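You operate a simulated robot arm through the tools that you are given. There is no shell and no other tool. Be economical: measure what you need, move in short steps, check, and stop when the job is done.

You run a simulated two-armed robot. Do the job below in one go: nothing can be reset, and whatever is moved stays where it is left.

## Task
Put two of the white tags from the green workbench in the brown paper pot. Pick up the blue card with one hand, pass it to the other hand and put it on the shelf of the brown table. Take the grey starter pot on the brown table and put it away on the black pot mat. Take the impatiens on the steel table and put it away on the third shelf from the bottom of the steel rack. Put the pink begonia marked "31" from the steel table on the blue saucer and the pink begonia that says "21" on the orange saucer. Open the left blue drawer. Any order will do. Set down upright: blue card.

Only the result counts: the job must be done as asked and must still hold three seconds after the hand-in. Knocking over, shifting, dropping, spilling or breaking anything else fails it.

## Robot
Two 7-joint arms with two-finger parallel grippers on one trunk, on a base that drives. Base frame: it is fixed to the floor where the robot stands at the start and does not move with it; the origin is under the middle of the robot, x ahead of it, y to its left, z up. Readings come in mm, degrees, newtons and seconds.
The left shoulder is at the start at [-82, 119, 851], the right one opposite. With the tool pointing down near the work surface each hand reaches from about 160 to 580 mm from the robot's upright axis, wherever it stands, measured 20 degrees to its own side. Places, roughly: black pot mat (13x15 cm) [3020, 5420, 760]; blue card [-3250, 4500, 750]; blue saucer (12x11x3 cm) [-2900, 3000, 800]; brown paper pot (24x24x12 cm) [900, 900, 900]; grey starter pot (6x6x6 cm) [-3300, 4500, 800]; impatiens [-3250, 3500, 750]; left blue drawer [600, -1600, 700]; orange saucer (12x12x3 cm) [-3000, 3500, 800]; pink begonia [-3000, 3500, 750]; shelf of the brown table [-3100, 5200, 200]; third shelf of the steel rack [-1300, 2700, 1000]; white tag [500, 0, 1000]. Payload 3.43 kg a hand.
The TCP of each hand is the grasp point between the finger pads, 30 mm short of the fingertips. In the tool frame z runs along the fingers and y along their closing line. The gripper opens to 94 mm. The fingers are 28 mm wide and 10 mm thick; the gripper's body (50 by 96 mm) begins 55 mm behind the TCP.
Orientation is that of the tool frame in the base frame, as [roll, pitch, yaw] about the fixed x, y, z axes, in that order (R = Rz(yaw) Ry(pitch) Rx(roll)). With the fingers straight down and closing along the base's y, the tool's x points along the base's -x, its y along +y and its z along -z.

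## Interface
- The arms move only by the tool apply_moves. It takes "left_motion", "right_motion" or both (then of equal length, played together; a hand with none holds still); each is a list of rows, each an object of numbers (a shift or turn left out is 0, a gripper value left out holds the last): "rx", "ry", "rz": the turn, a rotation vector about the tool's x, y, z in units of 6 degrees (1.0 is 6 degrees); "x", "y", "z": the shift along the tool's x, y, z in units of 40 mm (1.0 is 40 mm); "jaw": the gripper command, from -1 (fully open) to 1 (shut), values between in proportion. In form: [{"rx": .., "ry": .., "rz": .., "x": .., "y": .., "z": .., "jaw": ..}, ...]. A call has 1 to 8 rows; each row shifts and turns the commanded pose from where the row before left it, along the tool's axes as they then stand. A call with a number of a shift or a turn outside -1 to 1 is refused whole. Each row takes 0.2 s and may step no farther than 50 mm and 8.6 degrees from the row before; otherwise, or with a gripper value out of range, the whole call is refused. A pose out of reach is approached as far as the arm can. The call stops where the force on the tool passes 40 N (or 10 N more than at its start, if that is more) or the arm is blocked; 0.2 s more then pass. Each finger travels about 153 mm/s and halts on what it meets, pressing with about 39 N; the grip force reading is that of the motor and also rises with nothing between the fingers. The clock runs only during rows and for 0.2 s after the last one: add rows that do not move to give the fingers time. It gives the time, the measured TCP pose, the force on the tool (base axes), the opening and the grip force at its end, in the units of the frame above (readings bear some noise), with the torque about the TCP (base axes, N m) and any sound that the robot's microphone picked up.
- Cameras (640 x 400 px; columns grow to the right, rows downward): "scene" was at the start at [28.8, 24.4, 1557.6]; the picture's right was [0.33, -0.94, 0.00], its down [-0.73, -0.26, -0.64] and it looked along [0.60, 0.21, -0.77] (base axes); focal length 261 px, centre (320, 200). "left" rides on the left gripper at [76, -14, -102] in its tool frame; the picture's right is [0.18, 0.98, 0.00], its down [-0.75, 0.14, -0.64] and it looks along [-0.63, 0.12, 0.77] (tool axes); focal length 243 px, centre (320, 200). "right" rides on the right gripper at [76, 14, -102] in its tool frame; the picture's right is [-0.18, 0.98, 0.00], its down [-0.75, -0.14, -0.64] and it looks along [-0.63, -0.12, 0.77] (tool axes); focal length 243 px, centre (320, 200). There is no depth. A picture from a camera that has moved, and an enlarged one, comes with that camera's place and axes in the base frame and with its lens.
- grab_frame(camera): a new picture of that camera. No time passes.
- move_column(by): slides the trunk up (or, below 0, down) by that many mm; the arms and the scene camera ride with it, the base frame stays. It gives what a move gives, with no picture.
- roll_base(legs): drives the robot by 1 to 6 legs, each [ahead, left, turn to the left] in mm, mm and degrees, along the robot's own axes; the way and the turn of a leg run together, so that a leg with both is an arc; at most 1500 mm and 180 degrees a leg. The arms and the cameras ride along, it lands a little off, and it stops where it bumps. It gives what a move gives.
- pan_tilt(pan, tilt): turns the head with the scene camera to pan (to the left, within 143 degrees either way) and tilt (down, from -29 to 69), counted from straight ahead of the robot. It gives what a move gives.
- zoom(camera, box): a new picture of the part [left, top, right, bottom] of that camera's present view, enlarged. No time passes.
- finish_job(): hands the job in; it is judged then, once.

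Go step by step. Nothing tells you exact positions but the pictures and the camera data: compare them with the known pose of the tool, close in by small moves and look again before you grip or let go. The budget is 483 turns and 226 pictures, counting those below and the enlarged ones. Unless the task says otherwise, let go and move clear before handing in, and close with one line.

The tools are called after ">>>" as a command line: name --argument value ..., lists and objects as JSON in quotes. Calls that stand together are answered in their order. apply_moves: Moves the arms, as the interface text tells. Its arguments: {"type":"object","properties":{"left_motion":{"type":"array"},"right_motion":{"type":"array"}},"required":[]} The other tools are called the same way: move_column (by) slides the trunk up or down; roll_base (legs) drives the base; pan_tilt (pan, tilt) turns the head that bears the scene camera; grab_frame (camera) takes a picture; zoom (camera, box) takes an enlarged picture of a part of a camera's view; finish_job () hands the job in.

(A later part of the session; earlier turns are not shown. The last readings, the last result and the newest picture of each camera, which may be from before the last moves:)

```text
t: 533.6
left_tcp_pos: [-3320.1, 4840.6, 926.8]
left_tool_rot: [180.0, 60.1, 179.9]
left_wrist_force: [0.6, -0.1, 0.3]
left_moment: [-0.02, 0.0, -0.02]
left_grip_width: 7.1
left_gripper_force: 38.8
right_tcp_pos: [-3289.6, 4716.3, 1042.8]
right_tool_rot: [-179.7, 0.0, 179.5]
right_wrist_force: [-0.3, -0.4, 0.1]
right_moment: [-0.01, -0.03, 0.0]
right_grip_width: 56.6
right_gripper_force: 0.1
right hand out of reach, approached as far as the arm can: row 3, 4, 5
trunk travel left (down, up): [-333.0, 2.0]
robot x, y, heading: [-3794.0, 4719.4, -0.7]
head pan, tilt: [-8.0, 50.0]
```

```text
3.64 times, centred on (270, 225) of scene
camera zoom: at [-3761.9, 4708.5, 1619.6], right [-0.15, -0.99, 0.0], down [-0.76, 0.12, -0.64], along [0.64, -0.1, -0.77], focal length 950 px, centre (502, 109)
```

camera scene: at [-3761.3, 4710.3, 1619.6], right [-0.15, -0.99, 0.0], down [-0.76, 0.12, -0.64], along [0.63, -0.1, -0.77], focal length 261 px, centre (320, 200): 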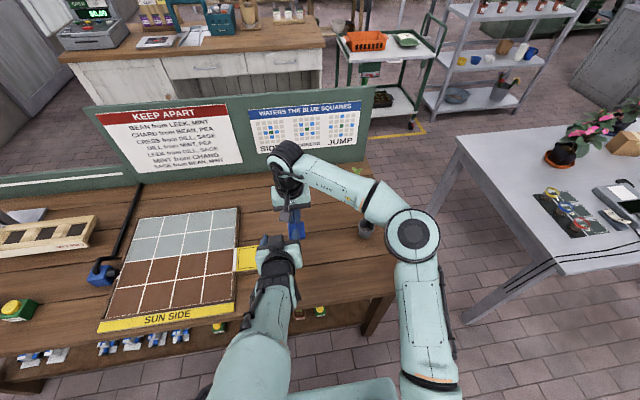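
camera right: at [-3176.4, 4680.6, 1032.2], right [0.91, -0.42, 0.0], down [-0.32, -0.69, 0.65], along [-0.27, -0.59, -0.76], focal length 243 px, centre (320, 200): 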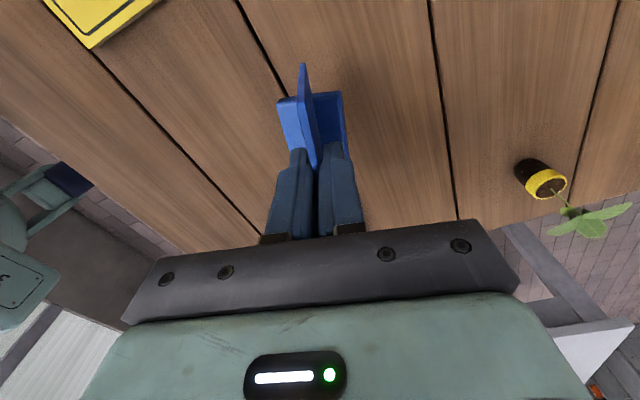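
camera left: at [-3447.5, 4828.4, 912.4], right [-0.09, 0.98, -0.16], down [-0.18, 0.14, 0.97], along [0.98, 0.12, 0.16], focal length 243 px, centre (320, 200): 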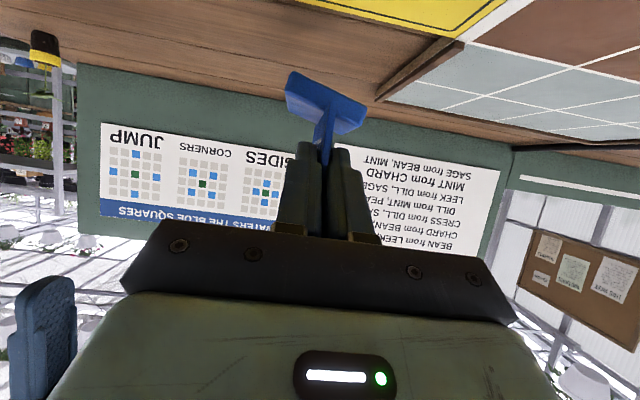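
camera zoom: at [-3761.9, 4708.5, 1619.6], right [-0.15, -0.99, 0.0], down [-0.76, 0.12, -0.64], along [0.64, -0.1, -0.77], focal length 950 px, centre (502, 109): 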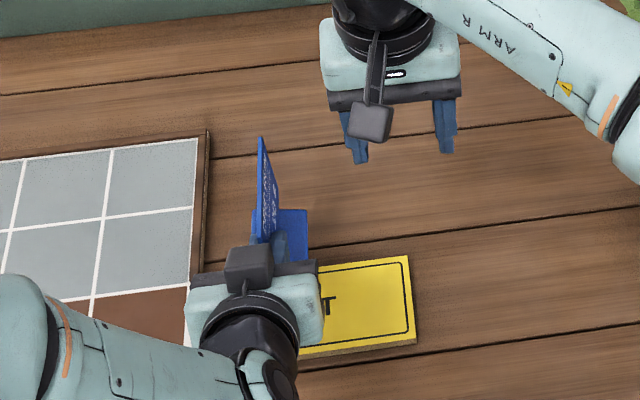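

Handover done; the left hand holds the card upright. I back away, retract and later raise the right hand, lower the trunk, and look at the lower shelf.

>>> roll_base --legs '[[-380, 0, 0.7], [0, -325, 0]]'

>>> apply_moves --right_motion '[{"x": 1}, {"x": 1}, {"x": 1}, {"x": 1, "z": -0.5}, {"x": 0.8, "z": -0.5}, {"z": -1}, {"z": -1}, {"z": -1}]'

>>> move_column --by -333

>>> pan_tilt --pan 0 --tilt 45

>>> grab_frame --camera "scene"

```text
t: 539.1
left_tcp_pos: [-3709.9, 4521.4, 926.4]
left_tool_rot: [179.9, 60.0, -179.4]
left_wrist_force: [-0.5, -0.4, -0.4]
left_moment: [-0.01, 0.04, 0.02]
left_grip_width: 7.2
left_gripper_force: 38.7
right_tcp_pos: [-3679.5, 4397.8, 1044.3]
right_tool_rot: [-179.7, 0.2, 179.9]
right_wrist_force: [-0.1, -0.3, -1.2]
right_moment: [0.01, 0.0, 0.0]
right_grip_width: 56.5
right_gripper_force: 0.1
trunk travel left (down, up): [-333.0, 2.0]
robot x, y, heading: [-4183.1, 4401.5, -0.5]
head pan, tilt: [-8.0, 50.0]
```

```text
t: 540.9
left_tcp_pos: [-3709.3, 4522.3, 928.6]
left_tool_rot: [-180.0, 60.0, -179.5]
left_wrist_force: [-0.4, -0.1, 0.0]
left_moment: [0.02, 0.0, 0.03]
left_grip_width: 7.0
left_gripper_force: 39.6
right_tcp_pos: [-3871.7, 4395.4, 1201.5]
right_tool_rot: [-179.6, 0.1, -180.0]
right_wrist_force: [-0.1, 0.3, -0.4]
right_moment: [0.01, -0.02, 0.0]
right_grip_width: 56.5
right_gripper_force: 0.0
trunk travel left (down, up): [-333.0, 2.0]
robot x, y, heading: [-4182.3, 4397.1, -0.3]
head pan, tilt: [-8.0, 50.0]
```

```text
t: 544.2
left_tcp_pos: [-3709.6, 4522.7, 594.7]
left_tool_rot: [-179.9, 60.1, -179.5]
left_wrist_force: [1.1, -0.7, -0.2]
left_moment: [0.01, 0.04, 0.02]
left_grip_width: 6.9
left_gripper_force: 39.2
right_tcp_pos: [-3871.2, 4399.4, 870.0]
right_tool_rot: [-179.6, 0.0, 180.0]
right_wrist_force: [-0.7, 0.1, 0.0]
right_moment: [0.0, -0.03, 0.02]
right_grip_width: 56.3
right_gripper_force: 0.0
trunk travel left (down, up): [0.0, 335.0]
robot x, y, heading: [-4181.2, 4399.3, -0.3]
head pan, tilt: [-8.0, 50.0]
```

```text
t: 544.9
left_tcp_pos: [-3708.8, 4522.4, 592.7]
left_tool_rot: [-180.0, 59.9, -179.4]
left_wrist_force: [-0.2, 0.2, -0.2]
left_moment: [0.01, 0.02, -0.01]
left_grip_width: 7.3
left_gripper_force: 38.9
right_tcp_pos: [-3870.8, 4398.7, 870.3]
right_tool_rot: [-179.6, 0.0, 180.0]
right_wrist_force: [-0.6, 0.7, -0.6]
right_moment: [-0.01, 0.0, 0.01]
right_grip_width: 56.5
right_gripper_force: 0.1
trunk travel left (down, up): [0.0, 335.0]
robot x, y, heading: [-4182.1, 4399.6, -0.3]
head pan, tilt: [0.0, 45.0]
```

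```text
57 pictures are left
camera scene: at [-4095.3, 4397.0, 1288.0], right [-0.01, -1.0, 0.0], down [-0.71, 0.0, -0.71], along [0.71, 0.0, -0.71], focal length 261 px, centre (320, 200)
```

scene: 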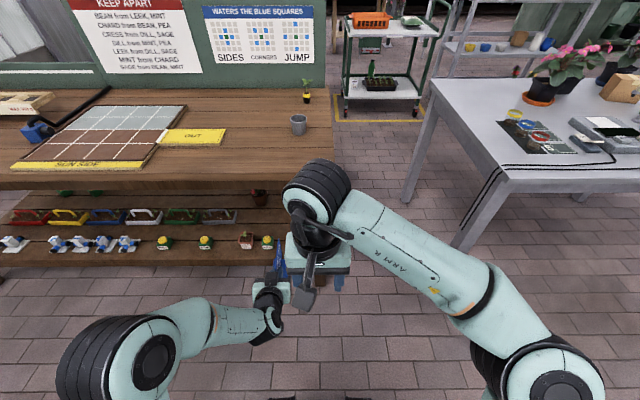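

The right hand blocks the view; I move it aside.

>>> apply_moves --right_motion '[{"y": -1}, {"y": -1}, {"y": -1}, {"y": -1}, {"y": -0.8}]'

>>> zoom --camera "scene" --box '[200, 150, 360, 290]'

>>> grab_frame --camera "left"

```text
t: 546.1
left_tcp_pos: [-3709.4, 4521.7, 593.4]
left_tool_rot: [-179.9, 60.0, -179.5]
left_wrist_force: [0.4, 0.4, 0.2]
left_moment: [-0.01, 0.02, 0.02]
left_grip_width: 7.1
left_gripper_force: 38.9
right_tcp_pos: [-3869.3, 4208.4, 871.9]
right_tool_rot: [-179.6, 0.2, 180.0]
right_wrist_force: [-0.3, 0.1, 0.2]
right_moment: [0.0, -0.03, 0.01]
right_grip_width: 56.5
right_gripper_force: 0.1
trunk travel left (down, up): [0.0, 335.0]
robot x, y, heading: [-4181.2, 4400.0, -0.2]
head pan, tilt: [0.0, 45.0]
```

```text
2.86 times, centred on (280, 220) of scene
camera zoom: at [-4095.2, 4396.7, 1288.0], right [-0.01, -1.0, 0.0], down [-0.71, 0.0, -0.71], along [0.71, 0.0, -0.71], focal length 746 px, centre (434, 143)
```

zoom: 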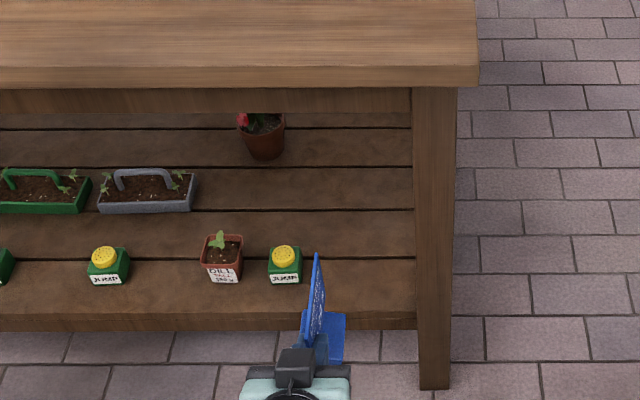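

```text
55 pictures are left
camera left: at [-3837.0, 4508.8, 579.4], right [-0.1, 0.98, -0.16], down [-0.18, 0.14, 0.97], along [0.98, 0.13, 0.16], focal length 243 px, centre (320, 200)
```

left: 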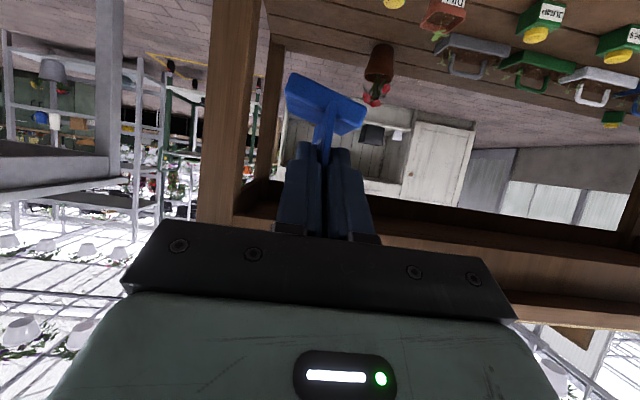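

Between the green weight (y≈4616) and the table leg (y≈4430) there is free shelf; my left hand is aligned at y≈4522. I lower the hand to shelf height in front of the table.

>>> apply_moves --left_motion '[{"x": 0.83, "z": 0.48}, {"x": 0.83, "z": 0.48}, {"x": 0.83, "z": 0.48}, {"x": 0.83, "z": 0.48}, {"x": 0.83, "z": 0.48}, {"x": 0.83, "z": 0.48}]'

>>> grab_frame --camera "left"

>>> grab_frame --camera "scene"

```text
t: 547.5
left_tcp_pos: [-3708.6, 4522.8, 363.8]
left_tool_rot: [180.0, 60.2, -179.5]
left_wrist_force: [-0.5, 0.4, 0.3]
left_moment: [-0.01, 0.03, 0.01]
left_grip_width: 6.9
left_gripper_force: 38.7
right_tcp_pos: [-3870.4, 4209.2, 871.1]
right_tool_rot: [-179.6, 0.0, 179.9]
right_wrist_force: [-0.1, -0.9, 0.8]
right_moment: [0.02, 0.03, 0.0]
right_grip_width: 56.4
right_gripper_force: 0.1
trunk travel left (down, up): [0.0, 335.0]
robot x, y, heading: [-4183.0, 4398.9, -0.6]
head pan, tilt: [0.0, 45.0]
```

```text
54 pictures are left
camera left: at [-3835.8, 4509.4, 349.7], right [-0.1, 0.98, -0.16], down [-0.18, 0.14, 0.97], along [0.98, 0.13, 0.16], focal length 243 px, centre (320, 200)
```

left: 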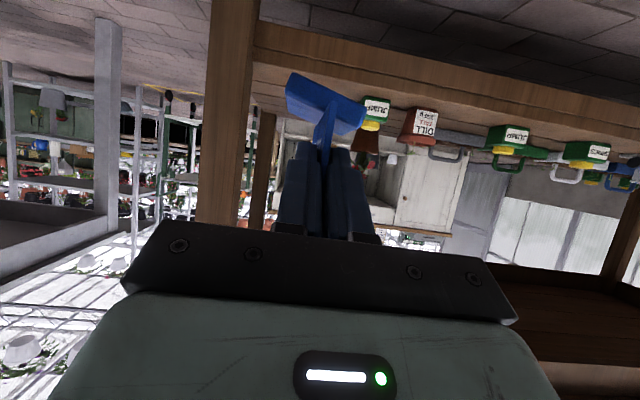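

```text
53 pictures are left
camera scene: at [-4095.2, 4397.1, 1288.0], right [-0.01, -1.0, 0.0], down [-0.71, 0.0, -0.71], along [0.71, 0.0, -0.71], focal length 261 px, centre (320, 200)
```

scene: 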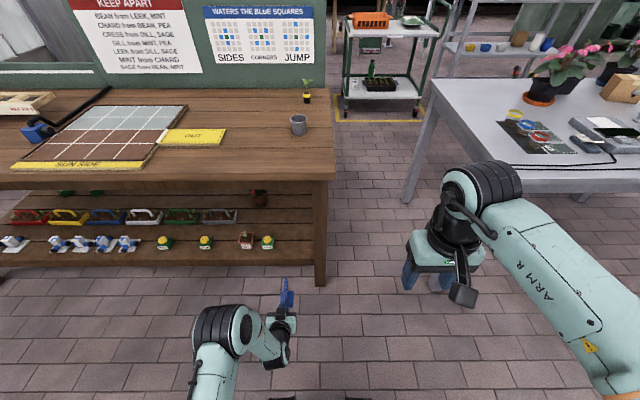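

>>> apply_moves --left_motion '[{"x": 0.6, "z": 0.35}, {"x": 0.6, "z": 0.35}]'

>>> roll_base --legs '[[200, 0, 0.3]]'

>>> grab_frame --camera "left"

>>> zoom --camera "scene" --box '[200, 180, 360, 320]'

```text
t: 548.1
left_tcp_pos: [-3710.7, 4521.5, 310.2]
left_tool_rot: [-179.9, 60.1, -179.5]
left_wrist_force: [0.5, 0.1, -0.2]
left_moment: [-0.03, -0.02, 0.01]
left_grip_width: 7.1
left_gripper_force: 38.9
right_tcp_pos: [-3869.1, 4208.4, 870.6]
right_tool_rot: [-179.6, 0.1, 180.0]
right_wrist_force: [-0.2, -0.1, -0.2]
right_moment: [0.0, -0.01, 0.01]
right_grip_width: 56.3
right_gripper_force: 0.0
trunk travel left (down, up): [0.0, 335.0]
robot x, y, heading: [-4186.3, 4397.4, -0.2]
head pan, tilt: [0.0, 45.0]
```

```text
t: 549.7
left_tcp_pos: [-3510.1, 4524.7, 309.5]
left_tool_rot: [180.0, 60.1, -179.1]
left_wrist_force: [0.6, 0.2, 0.2]
left_moment: [-0.02, 0.02, 0.01]
left_grip_width: 7.1
left_gripper_force: 39.1
right_tcp_pos: [-3668.6, 4208.9, 871.9]
right_tool_rot: [-179.5, 0.1, -179.6]
right_wrist_force: [0.0, -0.3, 0.6]
right_moment: [-0.02, 0.02, 0.0]
right_grip_width: 56.5
right_gripper_force: 0.1
trunk travel left (down, up): [0.0, 335.0]
robot x, y, heading: [-3979.7, 4395.2, 0.1]
head pan, tilt: [0.0, 45.0]
```

```text
52 pictures are left
camera left: at [-3638.2, 4510.2, 295.3], right [-0.11, 0.98, -0.16], down [-0.18, 0.14, 0.97], along [0.98, 0.13, 0.16], focal length 243 px, centre (320, 200)
```

left: 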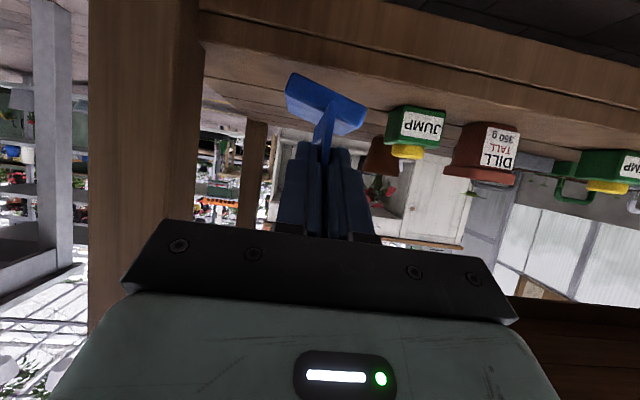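

```text
2.86 times, centred on (280, 250) of scene
camera zoom: at [-3894.9, 4397.1, 1288.0], right [0.0, -1.0, 0.0], down [-0.71, 0.0, -0.71], along [0.71, 0.0, -0.71], focal length 746 px, centre (434, 57)
```

zoom: 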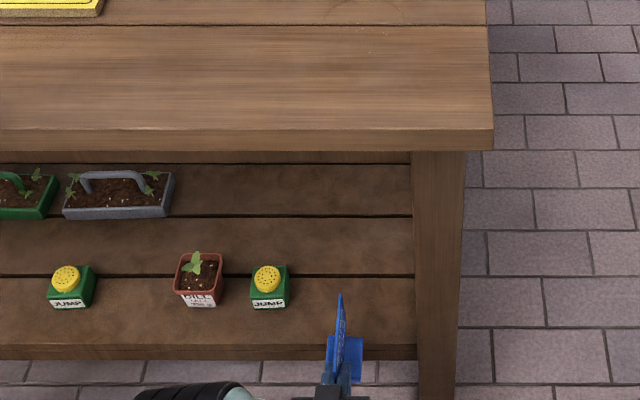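

Clear on both sides. I drive in another 130 mm.

>>> roll_base --legs '[[132, 0, 0]]'

>>> grab_frame --camera "left"

>>> zoom --camera "scene" --box '[200, 220, 360, 360]'

```text
t: 551.0
left_tcp_pos: [-3378.1, 4526.0, 309.6]
left_tool_rot: [-180.0, 60.0, -178.9]
left_wrist_force: [0.1, -1.4, 0.3]
left_moment: [0.02, 0.02, 0.0]
left_grip_width: 7.2
left_gripper_force: 39.6
right_tcp_pos: [-3533.9, 4211.6, 872.1]
right_tool_rot: [-179.6, 0.1, -179.5]
right_wrist_force: [-0.1, -0.3, -0.3]
right_moment: [0.0, 0.02, 0.0]
right_grip_width: 56.4
right_gripper_force: 0.1
trunk travel left (down, up): [0.0, 335.0]
robot x, y, heading: [-3850.9, 4397.6, 0.2]
head pan, tilt: [0.0, 45.0]
```

```text
50 pictures are left
camera left: at [-3504.4, 4511.3, 295.2], right [-0.11, 0.98, -0.16], down [-0.18, 0.14, 0.97], along [0.98, 0.13, 0.16], focal length 243 px, centre (320, 200)
```

left: 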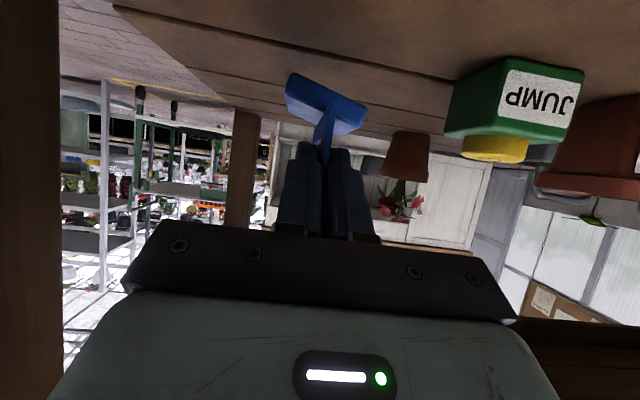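

```text
2.86 times, centred on (280, 290) of scene
camera zoom: at [-3760.7, 4397.5, 1288.0], right [0.0, -1.0, 0.0], down [-0.71, 0.0, -0.71], along [0.71, 0.0, -0.71], focal length 746 px, centre (434, -57)
```

zoom: 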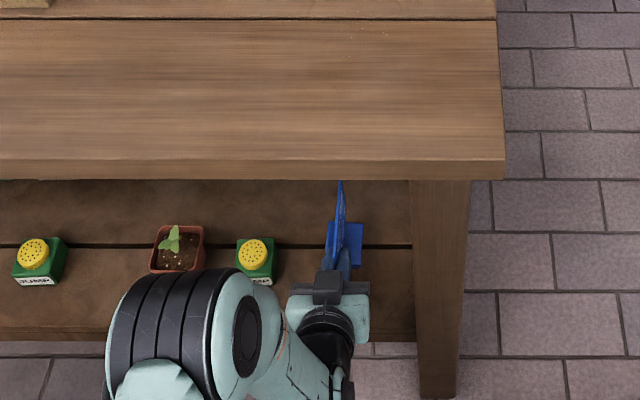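

>>> apply_moves --left_motion '[{"x": 0.3, "z": 0.17}, {}]'

>>> apply_moves --left_motion '[{"x": 0.13, "z": 0.075}, {}]'

>>> apply_moves --left_motion '[{"x": 0.1, "z": 0.06}, {}]'

>>> apply_moves --left_motion '[{"x": 0.1, "z": 0.06}, {}]'

```text
t: 551.6
left_tcp_pos: [-3377.9, 4526.8, 295.8]
left_tool_rot: [180.0, 60.0, -179.0]
left_wrist_force: [0.2, 0.1, 0.1]
left_moment: [-0.03, 0.01, -0.02]
left_grip_width: 6.9
left_gripper_force: 38.8
right_tcp_pos: [-3532.9, 4210.2, 870.7]
right_tool_rot: [-179.7, 0.1, -179.6]
right_wrist_force: [0.3, 0.2, 0.8]
right_moment: [0.02, 0.01, 0.01]
right_grip_width: 56.0
right_gripper_force: 0.0
trunk travel left (down, up): [0.0, 335.0]
robot x, y, heading: [-3849.0, 4395.5, 0.2]
head pan, tilt: [0.0, 45.0]
```

```text
t: 552.2
left_tcp_pos: [-3377.9, 4525.7, 291.0]
left_tool_rot: [180.0, 60.1, -179.1]
left_wrist_force: [-0.7, -0.2, -0.2]
left_moment: [0.0, 0.0, -0.02]
left_grip_width: 7.2
left_gripper_force: 39.2
right_tcp_pos: [-3532.8, 4209.7, 870.7]
right_tool_rot: [-179.6, 0.2, -179.4]
right_wrist_force: [-0.1, -0.2, 0.3]
right_moment: [0.0, -0.02, 0.0]
right_grip_width: 56.6
right_gripper_force: 0.0
trunk travel left (down, up): [0.0, 335.0]
robot x, y, heading: [-3847.5, 4398.6, 0.2]
head pan, tilt: [0.0, 45.0]
```

```text
t: 552.8
left_tcp_pos: [-3379.4, 4525.5, 286.6]
left_tool_rot: [-179.9, 60.0, -179.0]
left_wrist_force: [-0.7, 0.1, -0.4]
left_moment: [-0.01, 0.03, 0.0]
left_grip_width: 7.1
left_gripper_force: 38.9
right_tcp_pos: [-3535.0, 4211.8, 870.8]
right_tool_rot: [-179.6, 0.1, -179.5]
right_wrist_force: [-0.4, -0.5, 0.2]
right_moment: [0.01, -0.01, 0.02]
right_grip_width: 56.6
right_gripper_force: 0.1
trunk travel left (down, up): [0.0, 335.0]
robot x, y, heading: [-3846.4, 4398.7, 0.3]
head pan, tilt: [0.0, 45.0]
```

```text
t: 553.4
left_tcp_pos: [-3378.2, 4527.0, 282.1]
left_tool_rot: [-179.9, 60.1, -179.0]
left_wrist_force: [0.2, 0.3, 0.4]
left_moment: [0.0, -0.03, 0.01]
left_grip_width: 6.9
left_gripper_force: 38.9
right_tcp_pos: [-3533.8, 4210.7, 871.2]
right_tool_rot: [-179.6, 0.1, -179.5]
right_wrist_force: [0.1, 0.7, 0.5]
right_moment: [0.0, 0.0, -0.01]
right_grip_width: 56.4
right_gripper_force: 0.1
trunk travel left (down, up): [0.0, 335.0]
robot x, y, heading: [-3846.1, 4398.8, 0.4]
head pan, tilt: [0.0, 45.0]
```

>>> apply_moves --left_motion '[{"x": 0.1, "z": 0.06}, {}]'

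>>> apply_moves --left_motion '[{"x": 0.1, "z": 0.06}, {}]'

>>> apply_moves --left_motion '[{"x": 0.1, "z": 0.06}, {}]'

>>> grab_frame --camera "left"

```text
t: 554.0
left_tcp_pos: [-3375.7, 4526.3, 280.4]
left_tool_rot: [-180.0, 60.7, -179.0]
left_wrist_force: [-5.1, 6.7, 28.3]
left_moment: [-0.33, -0.3, -0.03]
left_grip_width: 7.3
left_gripper_force: 38.8
right_tcp_pos: [-3535.9, 4211.4, 870.5]
right_tool_rot: [-179.8, 0.3, -179.4]
right_wrist_force: [1.4, -0.8, 0.8]
right_moment: [0.01, -0.01, -0.01]
right_grip_width: 56.4
right_gripper_force: 0.1
trunk travel left (down, up): [0.0, 335.0]
robot x, y, heading: [-3846.0, 4400.5, 0.4]
head pan, tilt: [0.0, 45.0]
```

```text
t: 554.3
left_tcp_pos: [-3374.5, 4528.1, 279.3]
left_tool_rot: [-180.0, 60.8, -178.8]
left_wrist_force: [-1.7, 0.3, 8.1]
left_moment: [-0.24, -0.11, -0.08]
left_grip_width: 7.2
left_gripper_force: 39.0
right_tcp_pos: [-3533.4, 4210.7, 870.8]
right_tool_rot: [-179.7, 0.1, -179.5]
right_wrist_force: [-0.1, 0.7, 0.1]
right_moment: [0.0, -0.02, -0.02]
right_grip_width: 56.5
right_gripper_force: 0.0
trunk travel left (down, up): [0.0, 335.0]
robot x, y, heading: [-3847.4, 4403.5, 0.2]
head pan, tilt: [0.0, 45.0]
stopped in row 1 (left hand): the force on the tool passed its limit at 43 N (the readings are from after the stop); the commanded pose is now the measured one
```

```text
t: 554.9
left_tcp_pos: [-3372.3, 4526.8, 279.3]
left_tool_rot: [179.9, 61.4, -178.8]
left_wrist_force: [-7.7, 3.6, 35.0]
left_moment: [-0.67, -0.4, -0.16]
left_grip_width: 7.3
left_gripper_force: 38.6
right_tcp_pos: [-3535.9, 4210.6, 871.1]
right_tool_rot: [-179.7, 0.1, -179.4]
right_wrist_force: [0.4, -0.2, 0.6]
right_moment: [0.03, 0.03, -0.02]
right_grip_width: 56.1
right_gripper_force: 0.0
trunk travel left (down, up): [0.0, 335.0]
robot x, y, heading: [-3851.5, 4397.9, 0.2]
head pan, tilt: [0.0, 45.0]
```

```text
48 pictures are left
camera left: at [-3499.0, 4512.4, 260.9], right [-0.11, 0.98, -0.16], down [-0.21, 0.14, 0.97], along [0.97, 0.14, 0.19], focal length 243 px, centre (320, 200)
```

left: 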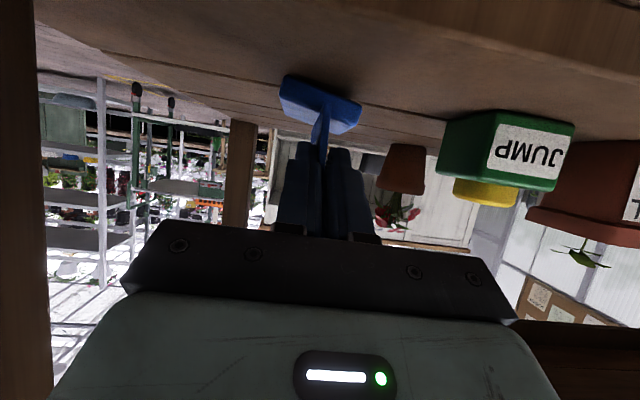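

In contact. I ease off the pressure, open, and draw back.

>>> apply_moves --left_motion '[{"x": -0.09, "z": -0.05}, {}]'

>>> apply_moves --left_motion '[{"jaw": 0.5}, {}, {"jaw": 0.3}, {}]'

>>> grab_frame --camera "left"

```text
t: 555.5
left_tcp_pos: [-3375.1, 4526.1, 279.3]
left_tool_rot: [179.9, 60.6, -178.8]
left_wrist_force: [3.8, 1.3, 10.6]
left_moment: [-0.27, -0.49, 0.09]
left_grip_width: 6.9
left_gripper_force: 39.2
right_tcp_pos: [-3534.1, 4210.8, 872.3]
right_tool_rot: [-179.6, 0.2, -179.5]
right_wrist_force: [0.1, 0.1, -0.1]
right_moment: [-0.01, 0.02, 0.01]
right_grip_width: 56.6
right_gripper_force: 0.0
trunk travel left (down, up): [0.0, 335.0]
robot x, y, heading: [-3848.8, 4402.2, 0.3]
head pan, tilt: [0.0, 45.0]
```

```text
t: 556.5
left_tcp_pos: [-3375.1, 4526.6, 277.4]
left_tool_rot: [180.0, 60.6, -178.9]
left_wrist_force: [-1.0, -0.9, -0.2]
left_moment: [0.0, 0.02, -0.02]
left_grip_width: 33.0
left_gripper_force: 0.0
right_tcp_pos: [-3534.7, 4210.7, 871.1]
right_tool_rot: [-179.6, 0.0, -179.5]
right_wrist_force: [-0.2, 0.1, -0.1]
right_moment: [-0.01, -0.02, 0.03]
right_grip_width: 56.5
right_gripper_force: 0.1
trunk travel left (down, up): [0.0, 335.0]
robot x, y, heading: [-3847.0, 4401.2, -0.0]
head pan, tilt: [0.0, 45.0]
```

```text
47 pictures are left
camera left: at [-3502.0, 4512.1, 262.5], right [-0.11, 0.98, -0.16], down [-0.19, 0.14, 0.97], along [0.97, 0.14, 0.17], focal length 243 px, centre (320, 200)
```

left: 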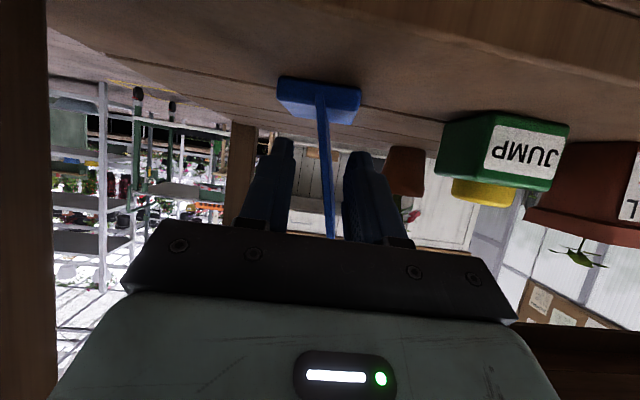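

The card stands freely. I back out straight with the base.

>>> roll_base --legs '[[-60, 0, 0]]'

>>> roll_base --legs '[[-250, 0, 0]]'

>>> zoom --camera "scene" --box '[200, 150, 360, 290]'

>>> grab_frame --camera "left"

```text
t: 557.5
left_tcp_pos: [-3434.6, 4527.4, 278.3]
left_tool_rot: [179.9, 60.7, -178.9]
left_wrist_force: [-0.2, -0.3, -0.2]
left_moment: [-0.03, -0.02, -0.01]
left_grip_width: 33.0
left_gripper_force: 0.1
right_tcp_pos: [-3594.6, 4211.2, 870.4]
right_tool_rot: [-179.6, 0.1, -179.5]
right_wrist_force: [0.3, -0.4, -0.3]
right_moment: [-0.04, 0.01, 0.01]
right_grip_width: 56.5
right_gripper_force: 0.0
trunk travel left (down, up): [0.0, 335.0]
robot x, y, heading: [-3911.7, 4397.4, 0.1]
head pan, tilt: [0.0, 45.0]
```

```text
t: 559.3
left_tcp_pos: [-3680.0, 4525.8, 278.9]
left_tool_rot: [179.9, 60.7, -179.1]
left_wrist_force: [0.4, 0.5, -0.3]
left_moment: [0.02, 0.0, 0.01]
left_grip_width: 32.9
left_gripper_force: 0.1
right_tcp_pos: [-3839.5, 4209.7, 871.6]
right_tool_rot: [-179.7, 0.1, -179.8]
right_wrist_force: [0.2, -0.2, 0.4]
right_moment: [-0.01, 0.01, 0.02]
right_grip_width: 56.4
right_gripper_force: 0.1
trunk travel left (down, up): [0.0, 335.0]
robot x, y, heading: [-4149.8, 4399.4, -0.2]
head pan, tilt: [0.0, 45.0]
```

```text
2.86 times, centred on (280, 220) of scene
camera zoom: at [-4066.3, 4396.8, 1288.0], right [0.0, -1.0, 0.0], down [-0.71, 0.0, -0.71], along [0.71, 0.0, -0.71], focal length 746 px, centre (434, 143)
```

zoom: 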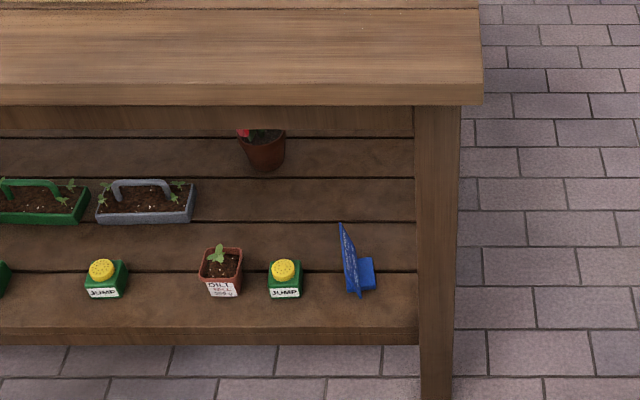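

```text
45 pictures are left
camera left: at [-3806.4, 4510.3, 262.6], right [-0.11, 0.98, -0.16], down [-0.19, 0.14, 0.97], along [0.98, 0.13, 0.17], focal length 243 px, centre (320, 200)
```

left: 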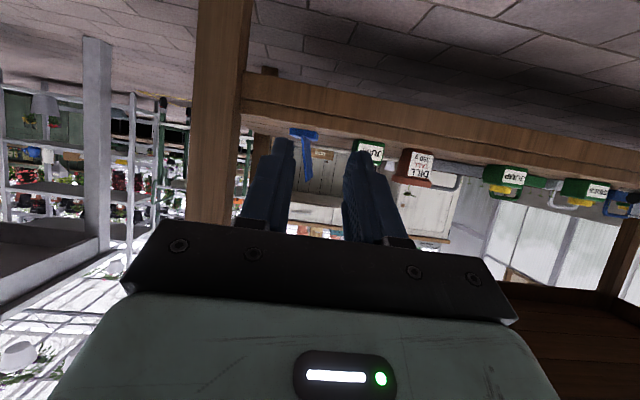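

The card stands upright on the lower shelf. Now the grey pot: I raise the trunk and bring the left hand back up and vertical.

>>> move_column --by 333

>>> apply_moves --left_motion '[{"x": -0.9, "z": -0.5}, {"x": -0.9, "z": -0.5}, {"x": -0.9, "z": -0.5}, {"x": -0.9, "z": -0.5}, {"x": -0.9, "z": -0.5}, {"x": -0.9, "z": -0.5}, {"x": -0.9, "z": -0.5}, {"x": -0.9, "z": -0.5}]'

>>> apply_moves --left_motion '[{"ry": 1}, {"ry": 1}, {"ry": 1}, {"ry": 1}, {"ry": 1}, {"ry": 1}, {"ry": 1}, {"ry": 1}]'

>>> apply_moves --left_motion '[{"ry": 1}, {"ry": 1}, {"x": 0.9, "z": -0.5}, {"x": 0.9, "z": -0.5, "y": 0.3}, {"x": 0.9, "z": -0.5, "y": 0.3}, {"x": 0.9, "z": -0.5}, {"x": 0.9, "z": -0.5}]'

```text
t: 562.6
left_tcp_pos: [-3680.3, 4524.4, 610.8]
left_tool_rot: [180.0, 60.6, -179.1]
left_wrist_force: [-0.1, -0.3, 0.3]
left_moment: [0.0, -0.02, 0.02]
left_grip_width: 32.9
left_gripper_force: 0.2
right_tcp_pos: [-3838.9, 4209.0, 1203.1]
right_tool_rot: [-179.7, 0.0, -179.6]
right_wrist_force: [-0.3, -0.4, 0.0]
right_moment: [0.0, 0.0, -0.01]
right_grip_width: 56.4
right_gripper_force: 0.0
trunk travel left (down, up): [-333.0, 2.0]
robot x, y, heading: [-4150.5, 4396.4, 0.1]
head pan, tilt: [0.0, 45.0]
```

```text
t: 564.4
left_tcp_pos: [-3679.2, 4523.4, 942.1]
left_tool_rot: [179.8, 60.6, -179.1]
left_wrist_force: [-0.2, -0.4, -0.9]
left_moment: [0.0, 0.02, 0.01]
left_grip_width: 33.0
left_gripper_force: 0.0
right_tcp_pos: [-3840.7, 4208.6, 1203.7]
right_tool_rot: [-179.7, 0.1, -179.7]
right_wrist_force: [-0.5, 0.2, 0.1]
right_moment: [-0.01, -0.01, 0.02]
right_grip_width: 56.6
right_gripper_force: 0.1
trunk travel left (down, up): [-333.0, 2.0]
robot x, y, heading: [-4154.3, 4394.8, -0.1]
head pan, tilt: [0.0, 45.0]
```

```text
t: 566.2
left_tcp_pos: [-3679.0, 4524.0, 939.4]
left_tool_rot: [179.9, 12.8, -179.0]
left_wrist_force: [0.2, 0.8, 0.5]
left_moment: [0.01, -0.01, 0.01]
left_grip_width: 33.1
left_gripper_force: 0.2
right_tcp_pos: [-3838.7, 4209.5, 1204.5]
right_tool_rot: [-179.7, 0.2, -179.7]
right_wrist_force: [-0.2, 1.6, -0.3]
right_moment: [-0.01, -0.01, 0.0]
right_grip_width: 56.4
right_gripper_force: 0.1
trunk travel left (down, up): [-333.0, 2.0]
robot x, y, heading: [-4154.0, 4398.8, 0.1]
head pan, tilt: [0.0, 45.0]
```

```text
t: 567.8
left_tcp_pos: [-3861.5, 4545.7, 1041.0]
left_tool_rot: [179.9, 0.6, -179.0]
left_wrist_force: [-0.1, 0.3, 0.0]
left_moment: [0.01, -0.04, -0.01]
left_grip_width: 33.0
left_gripper_force: 0.0
right_tcp_pos: [-3840.6, 4209.7, 1205.0]
right_tool_rot: [-179.6, 0.1, -179.7]
right_wrist_force: [-0.6, 0.1, -1.3]
right_moment: [-0.03, -0.02, 0.03]
right_grip_width: 56.6
right_gripper_force: 0.0
trunk travel left (down, up): [-333.0, 2.0]
robot x, y, heading: [-4156.9, 4398.5, 0.0]
head pan, tilt: [0.0, 45.0]
```

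>>> roll_base --legs '[[0, 215, 0], [355, 0, 0]]'

>>> apply_moves --right_motion '[{"z": 1, "jaw": -1}, {"z": 1}, {"z": 1}, {"z": 1}, {"x": -0.8, "z": 0.5}, {"x": -0.9, "z": 0.3}, {"x": -0.9}, {"x": -0.9}]'

>>> grab_frame --camera "right"

>>> zoom --camera "scene" --box '[300, 140, 440, 260]'

```text
t: 572.2
left_tcp_pos: [-3506.5, 4759.6, 1040.1]
left_tool_rot: [180.0, 0.7, -178.9]
left_wrist_force: [-0.1, -0.2, -0.4]
left_moment: [0.03, 0.01, 0.0]
left_grip_width: 32.7
left_gripper_force: 0.1
right_tcp_pos: [-3486.3, 4425.0, 1204.9]
right_tool_rot: [-179.7, 0.1, -179.7]
right_wrist_force: [-0.3, -0.3, 0.1]
right_moment: [0.03, 0.01, 0.04]
right_grip_width: 56.2
right_gripper_force: 0.1
trunk travel left (down, up): [-333.0, 2.0]
robot x, y, heading: [-3801.0, 4615.7, -0.1]
head pan, tilt: [0.0, 45.0]
```

```text
t: 574.0
left_tcp_pos: [-3504.7, 4759.3, 1038.9]
left_tool_rot: [179.9, 0.6, -179.0]
left_wrist_force: [0.3, -0.2, -0.2]
left_moment: [-0.01, 0.03, 0.0]
left_grip_width: 32.9
left_gripper_force: 0.1
right_tcp_pos: [-3343.3, 4424.0, 1011.0]
right_tool_rot: [-179.5, 0.1, -179.7]
right_wrist_force: [-1.0, -0.4, -0.2]
right_moment: [-0.02, -0.01, 0.02]
right_grip_width: 94.3
right_gripper_force: 0.0
trunk travel left (down, up): [-333.0, 2.0]
robot x, y, heading: [-3796.6, 4610.7, -0.2]
head pan, tilt: [0.0, 45.0]
```

```text
44 pictures are left
camera right: at [-3420.5, 4437.9, 1112.7], right [0.18, 0.98, -0.01], down [0.75, -0.13, 0.64], along [0.63, -0.12, -0.76], focal length 243 px, centre (320, 200)
```

right: 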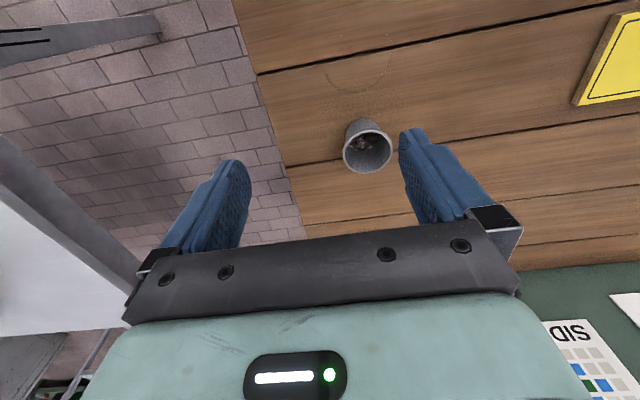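

```text
3.33 times, centred on (370, 200) of scene
camera zoom: at [-3761.1, 4611.8, 1626.6], right [0.0, -1.0, 0.0], down [-0.71, 0.0, -0.71], along [0.71, 0.0, -0.71], focal length 871 px, centre (153, 200)
```

zoom: 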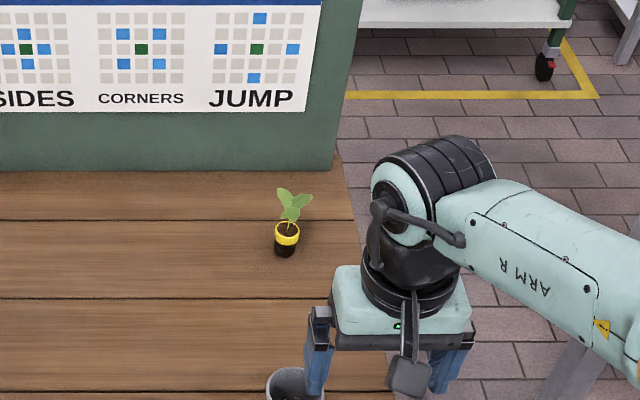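

>>> apply_moves --right_motion '[{"x": -0.55, "y": 0.35, "z": 0.6}, {"x": -0.55, "y": 0.35, "z": 0.6}, {"x": -0.5, "y": 0.33, "z": 0.6}]'

>>> grab_frame --camera "right"

```text
t: 574.8
left_tcp_pos: [-3506.4, 4760.1, 1038.5]
left_tool_rot: [-180.0, 0.6, -179.0]
left_wrist_force: [0.5, -0.4, 0.4]
left_moment: [-0.04, -0.02, 0.0]
left_grip_width: 32.8
left_gripper_force: 0.2
right_tcp_pos: [-3281.8, 4466.4, 941.1]
right_tool_rot: [-179.7, 0.1, -179.7]
right_wrist_force: [0.6, -0.6, -0.6]
right_moment: [-0.01, 0.03, 0.01]
right_grip_width: 93.9
right_gripper_force: 0.1
trunk travel left (down, up): [-333.0, 2.0]
robot x, y, heading: [-3800.3, 4611.3, 0.2]
head pan, tilt: [0.0, 45.0]
```

```text
42 pictures are left
camera right: at [-3358.3, 4480.3, 1043.0], right [0.18, 0.98, -0.01], down [0.75, -0.13, 0.64], along [0.63, -0.12, -0.76], focal length 243 px, centre (320, 200)
```

right: 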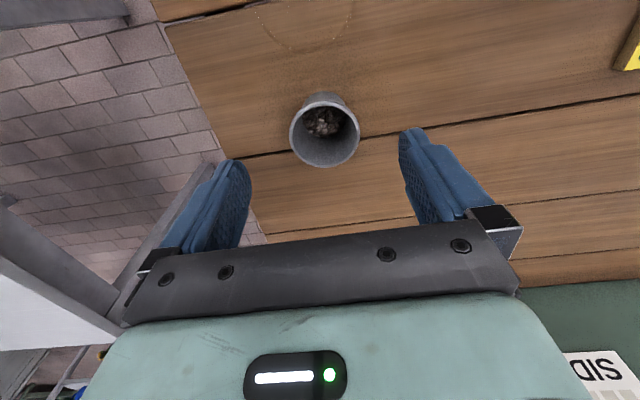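

>>> apply_moves --right_motion '[{"x": -0.13, "y": 0.03, "z": 0.8}, {"z": 0.8}, {"z": 0.65}, {"jaw": 0.8}, {}, {}, {}]'

>>> apply_moves --right_motion '[{"z": -0.4}, {"z": -0.8}]'

>>> grab_frame --camera "right"

```text
t: 576.4
left_tcp_pos: [-3506.6, 4759.7, 1038.5]
left_tool_rot: [-180.0, 0.7, -179.0]
left_wrist_force: [0.2, -0.1, -0.2]
left_moment: [0.05, 0.03, -0.01]
left_grip_width: 32.8
left_gripper_force: 0.1
right_tcp_pos: [-3277.4, 4465.0, 850.8]
right_tool_rot: [-179.8, 0.0, -179.7]
right_wrist_force: [-0.5, 0.3, -1.2]
right_moment: [0.01, -0.01, 0.02]
right_grip_width: 61.0
right_gripper_force: 39.3
trunk travel left (down, up): [-333.0, 2.0]
robot x, y, heading: [-3802.6, 4610.9, -0.1]
head pan, tilt: [0.0, 45.0]
```

```text
t: 577.0
left_tcp_pos: [-3506.8, 4759.8, 1040.4]
left_tool_rot: [-179.9, 0.7, -179.1]
left_wrist_force: [0.0, 0.3, -0.5]
left_moment: [-0.02, -0.03, 0.01]
left_grip_width: 32.7
left_gripper_force: 0.0
right_tcp_pos: [-3277.5, 4465.4, 899.2]
right_tool_rot: [-179.6, 0.2, -179.7]
right_wrist_force: [0.1, 0.5, -1.0]
right_moment: [0.0, 0.03, 0.03]
right_grip_width: 60.9
right_gripper_force: 39.2
trunk travel left (down, up): [-333.0, 2.0]
robot x, y, heading: [-3798.1, 4615.1, 0.0]
head pan, tilt: [0.0, 45.0]
```

```text
41 pictures are left
camera right: at [-3353.4, 4479.6, 1000.5], right [0.18, 0.98, -0.01], down [0.75, -0.13, 0.65], along [0.63, -0.12, -0.76], focal length 243 px, centre (320, 200)
```

right: 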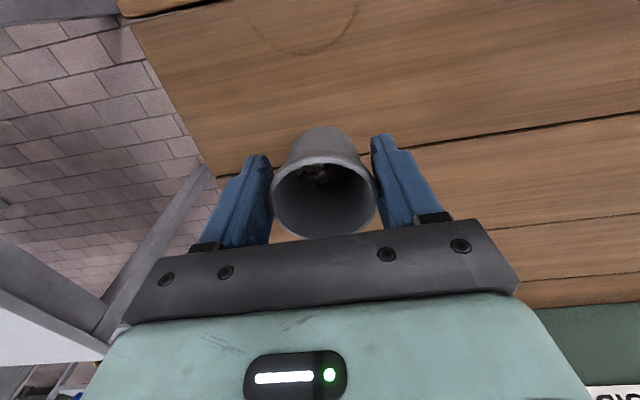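

The grey pot is held. I lift, retract and drive back around towards the east side.

>>> apply_moves --right_motion '[{"z": -1}, {"x": 0.9, "z": -0.6}, {"x": 0.9, "z": -0.6}, {"x": 1}, {"x": 1}, {"x": 1}, {"x": 0.6}]'

>>> roll_base --legs '[[-330, 0, 0], [0, -1500, 0], [0, -1480, 0], [1500, 0, 0], [1500, 0, 0], [850, 0, 0]]'

>>> pan_tilt --pan 50 --tilt 15

>>> grab_frame --camera "scene"

```text
t: 578.6
left_tcp_pos: [-3507.7, 4758.6, 1038.7]
left_tool_rot: [-179.9, 0.6, -179.0]
left_wrist_force: [-0.3, -0.3, 0.9]
left_moment: [-0.01, -0.02, 0.01]
left_grip_width: 32.7
left_gripper_force: 0.0
right_tcp_pos: [-3493.9, 4463.1, 987.1]
right_tool_rot: [-179.6, 0.1, -179.8]
right_wrist_force: [0.1, -0.3, -0.8]
right_moment: [-0.01, 0.01, -0.02]
right_grip_width: 60.9
right_gripper_force: 39.4
trunk travel left (down, up): [-333.0, 2.0]
robot x, y, heading: [-3796.9, 4609.2, -0.2]
head pan, tilt: [0.0, 45.0]
```

```text
t: 624.7
left_tcp_pos: [29.2, 1850.3, 1040.5]
left_tool_rot: [-180.0, 0.8, -176.2]
left_wrist_force: [0.1, -0.3, -0.1]
left_moment: [0.01, 0.0, -0.01]
left_grip_width: 33.1
left_gripper_force: 0.1
right_tcp_pos: [56.3, 1555.8, 987.4]
right_tool_rot: [-179.6, 0.1, -176.9]
right_wrist_force: [-0.2, 0.5, 0.2]
right_moment: [-0.01, 0.03, 0.02]
right_grip_width: 60.8
right_gripper_force: 39.5
trunk travel left (down, up): [-333.0, 2.0]
robot x, y, heading: [-259.9, 1690.2, 2.7]
head pan, tilt: [0.0, 45.0]
```

```text
t: 625.9
left_tcp_pos: [29.5, 1851.1, 1039.6]
left_tool_rot: [180.0, 0.7, -176.2]
left_wrist_force: [0.1, -0.5, -0.9]
left_moment: [0.02, -0.01, 0.03]
left_grip_width: 32.9
left_gripper_force: 0.1
right_tcp_pos: [56.6, 1556.4, 986.7]
right_tool_rot: [-179.6, 0.1, -176.8]
right_wrist_force: [-0.2, -0.5, -1.4]
right_moment: [-0.07, 0.02, 0.01]
right_grip_width: 60.7
right_gripper_force: 38.4
trunk travel left (down, up): [-333.0, 2.0]
robot x, y, heading: [-256.4, 1691.0, 3.0]
head pan, tilt: [50.0, 15.0]
```

```text
40 pictures are left
camera scene: at [-243.2, 1760.9, 1673.3], right [0.8, -0.61, 0.0], down [-0.16, -0.21, -0.97], along [0.58, 0.77, -0.26], focal length 261 px, centre (320, 200)
```

scene: 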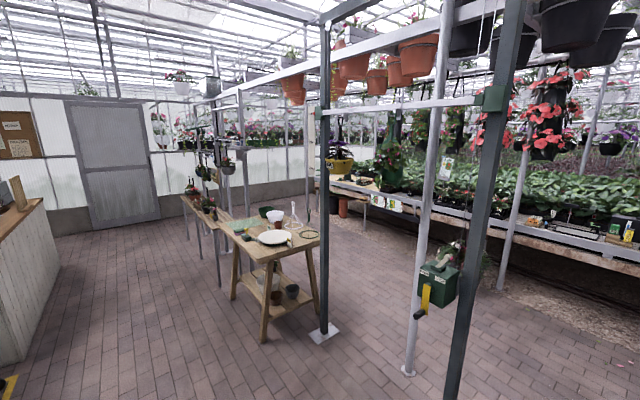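

>>> zoom --camera "scene" --box '[270, 130, 430, 230]'

```text
4.00 times, centred on (350, 180) of scene
camera zoom: at [-243.2, 1760.9, 1673.3], right [0.8, -0.61, 0.0], down [-0.16, -0.21, -0.97], along [0.58, 0.77, -0.26], focal length 1045 px, centre (200, 280)
```

zoom: 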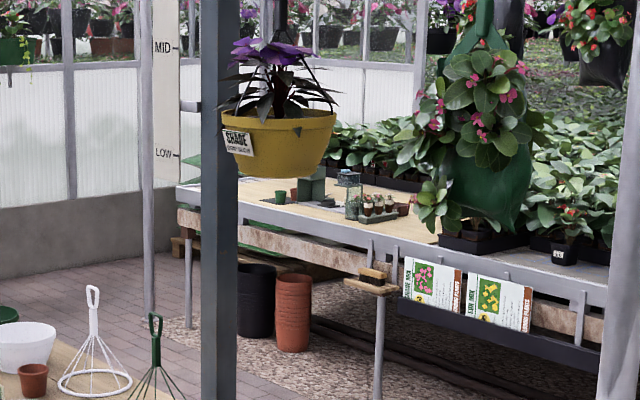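

The black mat should be at the near end of the long greenhouse bench, whose front runs along x≈2850. I drive east along y≈1690, past the bench end, then look north.

>>> roll_base --legs '[[0, 0, -3], [1500, 0, 0], [850, 0, 0]]'

>>> pan_tilt --pan 75 --tilt 15

>>> grab_frame --camera "scene"

```text
t: 637.9
left_tcp_pos: [2405.4, 1788.4, 1040.0]
left_tool_rot: [179.8, 0.7, 178.8]
left_wrist_force: [1.2, -0.3, 0.8]
left_moment: [0.0, 0.0, 0.01]
left_grip_width: 32.9
left_gripper_force: 0.1
right_tcp_pos: [2409.3, 1492.6, 986.2]
right_tool_rot: [-179.6, 0.2, 178.1]
right_wrist_force: [0.3, -0.9, -1.0]
right_moment: [-0.04, -0.01, 0.01]
right_grip_width: 60.8
right_gripper_force: 38.8
trunk travel left (down, up): [-333.0, 2.0]
robot x, y, heading: [2113.0, 1652.6, -2.3]
head pan, tilt: [50.0, 15.0]
```

```text
t: 638.8
left_tcp_pos: [2407.3, 1787.3, 1039.6]
left_tool_rot: [180.0, 0.7, 178.8]
left_wrist_force: [0.0, 0.9, 0.3]
left_moment: [0.02, -0.02, -0.02]
left_grip_width: 32.9
left_gripper_force: 0.1
right_tcp_pos: [2408.6, 1493.2, 987.3]
right_tool_rot: [-179.6, 0.1, 178.1]
right_wrist_force: [-0.1, -0.1, -0.3]
right_moment: [-0.02, -0.06, -0.02]
right_grip_width: 60.9
right_gripper_force: 39.1
trunk travel left (down, up): [-333.0, 2.0]
robot x, y, heading: [2110.0, 1658.1, -2.3]
head pan, tilt: [75.0, 15.0]
```

```text
38 pictures are left
camera scene: at [2092.3, 1742.7, 1673.4], right [0.95, -0.3, 0.0], down [-0.08, -0.25, -0.97], along [0.29, 0.92, -0.26], focal length 261 px, centre (320, 200)
```

scene: 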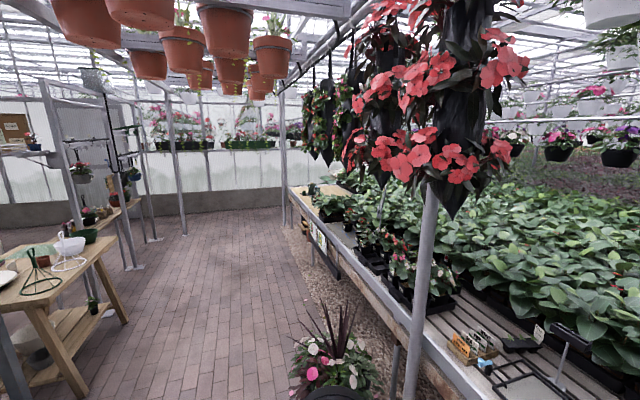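

The aisle north is clear along x≈1850. I drive up it sideways, facing the bench.

>>> move_column --by -60

>>> roll_base --legs '[[-260, 0, 2.3], [0, 1500, 0], [0, 1500, 0], [0, 900, 0]]'

>>> pan_tilt --pan -5 --tilt 25

>>> grab_frame --camera "scene"

```text
t: 639.8
left_tcp_pos: [2407.1, 1787.4, 980.3]
left_tool_rot: [-179.9, 0.7, 178.7]
left_wrist_force: [-0.3, -0.6, 0.0]
left_moment: [-0.01, -0.01, 0.02]
left_grip_width: 32.9
left_gripper_force: 0.0
right_tcp_pos: [2409.7, 1492.7, 925.0]
right_tool_rot: [-179.6, 0.3, 178.2]
right_wrist_force: [0.3, -0.6, -0.2]
right_moment: [0.01, 0.0, 0.01]
right_grip_width: 60.9
right_gripper_force: 39.2
trunk travel left (down, up): [-273.0, 62.0]
robot x, y, heading: [2107.6, 1651.5, -1.9]
head pan, tilt: [75.0, 15.0]
```

```text
t: 675.5
left_tcp_pos: [2182.4, 5717.6, 980.0]
left_tool_rot: [-180.0, 0.7, 178.5]
left_wrist_force: [0.4, 0.1, -0.5]
left_moment: [0.01, -0.04, 0.01]
left_grip_width: 33.2
left_gripper_force: 0.1
right_tcp_pos: [2182.3, 5422.5, 926.7]
right_tool_rot: [-179.5, 0.1, 178.0]
right_wrist_force: [-0.2, 0.2, -0.3]
right_moment: [0.0, -0.02, -0.01]
right_grip_width: 61.0
right_gripper_force: 39.7
trunk travel left (down, up): [-273.0, 62.0]
robot x, y, heading: [1884.8, 5582.4, -2.3]
head pan, tilt: [75.0, 15.0]
```

```text
t: 677.0
left_tcp_pos: [2183.2, 5717.2, 979.3]
left_tool_rot: [180.0, 0.6, 178.5]
left_wrist_force: [0.8, 0.0, 0.4]
left_moment: [0.01, -0.02, 0.02]
left_grip_width: 32.8
left_gripper_force: 0.0
right_tcp_pos: [2184.2, 5421.4, 926.3]
right_tool_rot: [-179.6, 0.1, 178.0]
right_wrist_force: [-0.1, 0.7, -0.3]
right_moment: [0.01, -0.01, 0.02]
right_grip_width: 60.8
right_gripper_force: 39.1
trunk travel left (down, up): [-273.0, 62.0]
robot x, y, heading: [1887.9, 5580.8, -2.4]
head pan, tilt: [-5.0, 25.0]
```

```text
37 pictures are left
camera scene: at [1932.2, 5572.3, 1593.4], right [-0.13, -0.99, 0.0], down [-0.42, 0.05, -0.91], along [0.9, -0.12, -0.42], focal length 261 px, centre (320, 200)
```

scene: 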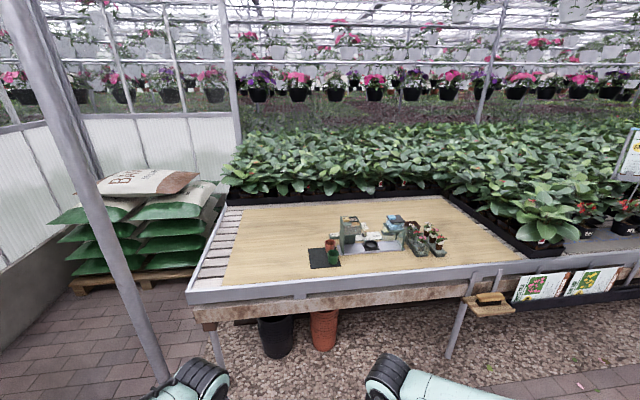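

>>> zoom --camera "scene" --box '[280, 200, 460, 300]'

```text
3.56 times, centred on (370, 250) of scene
camera zoom: at [1932.2, 5572.3, 1593.4], right [-0.13, -0.99, 0.0], down [-0.42, 0.05, -0.91], along [0.9, -0.12, -0.42], focal length 929 px, centre (142, 22)
```

zoom: 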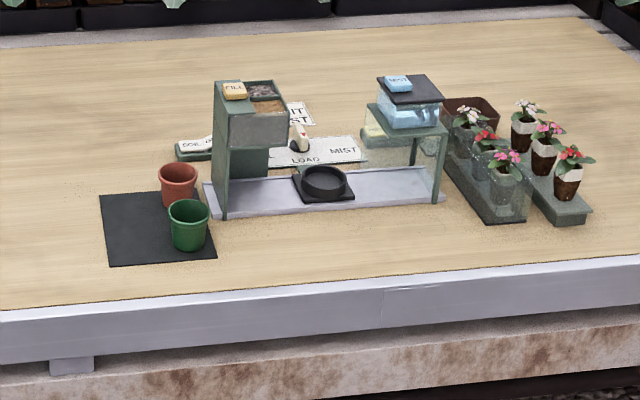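

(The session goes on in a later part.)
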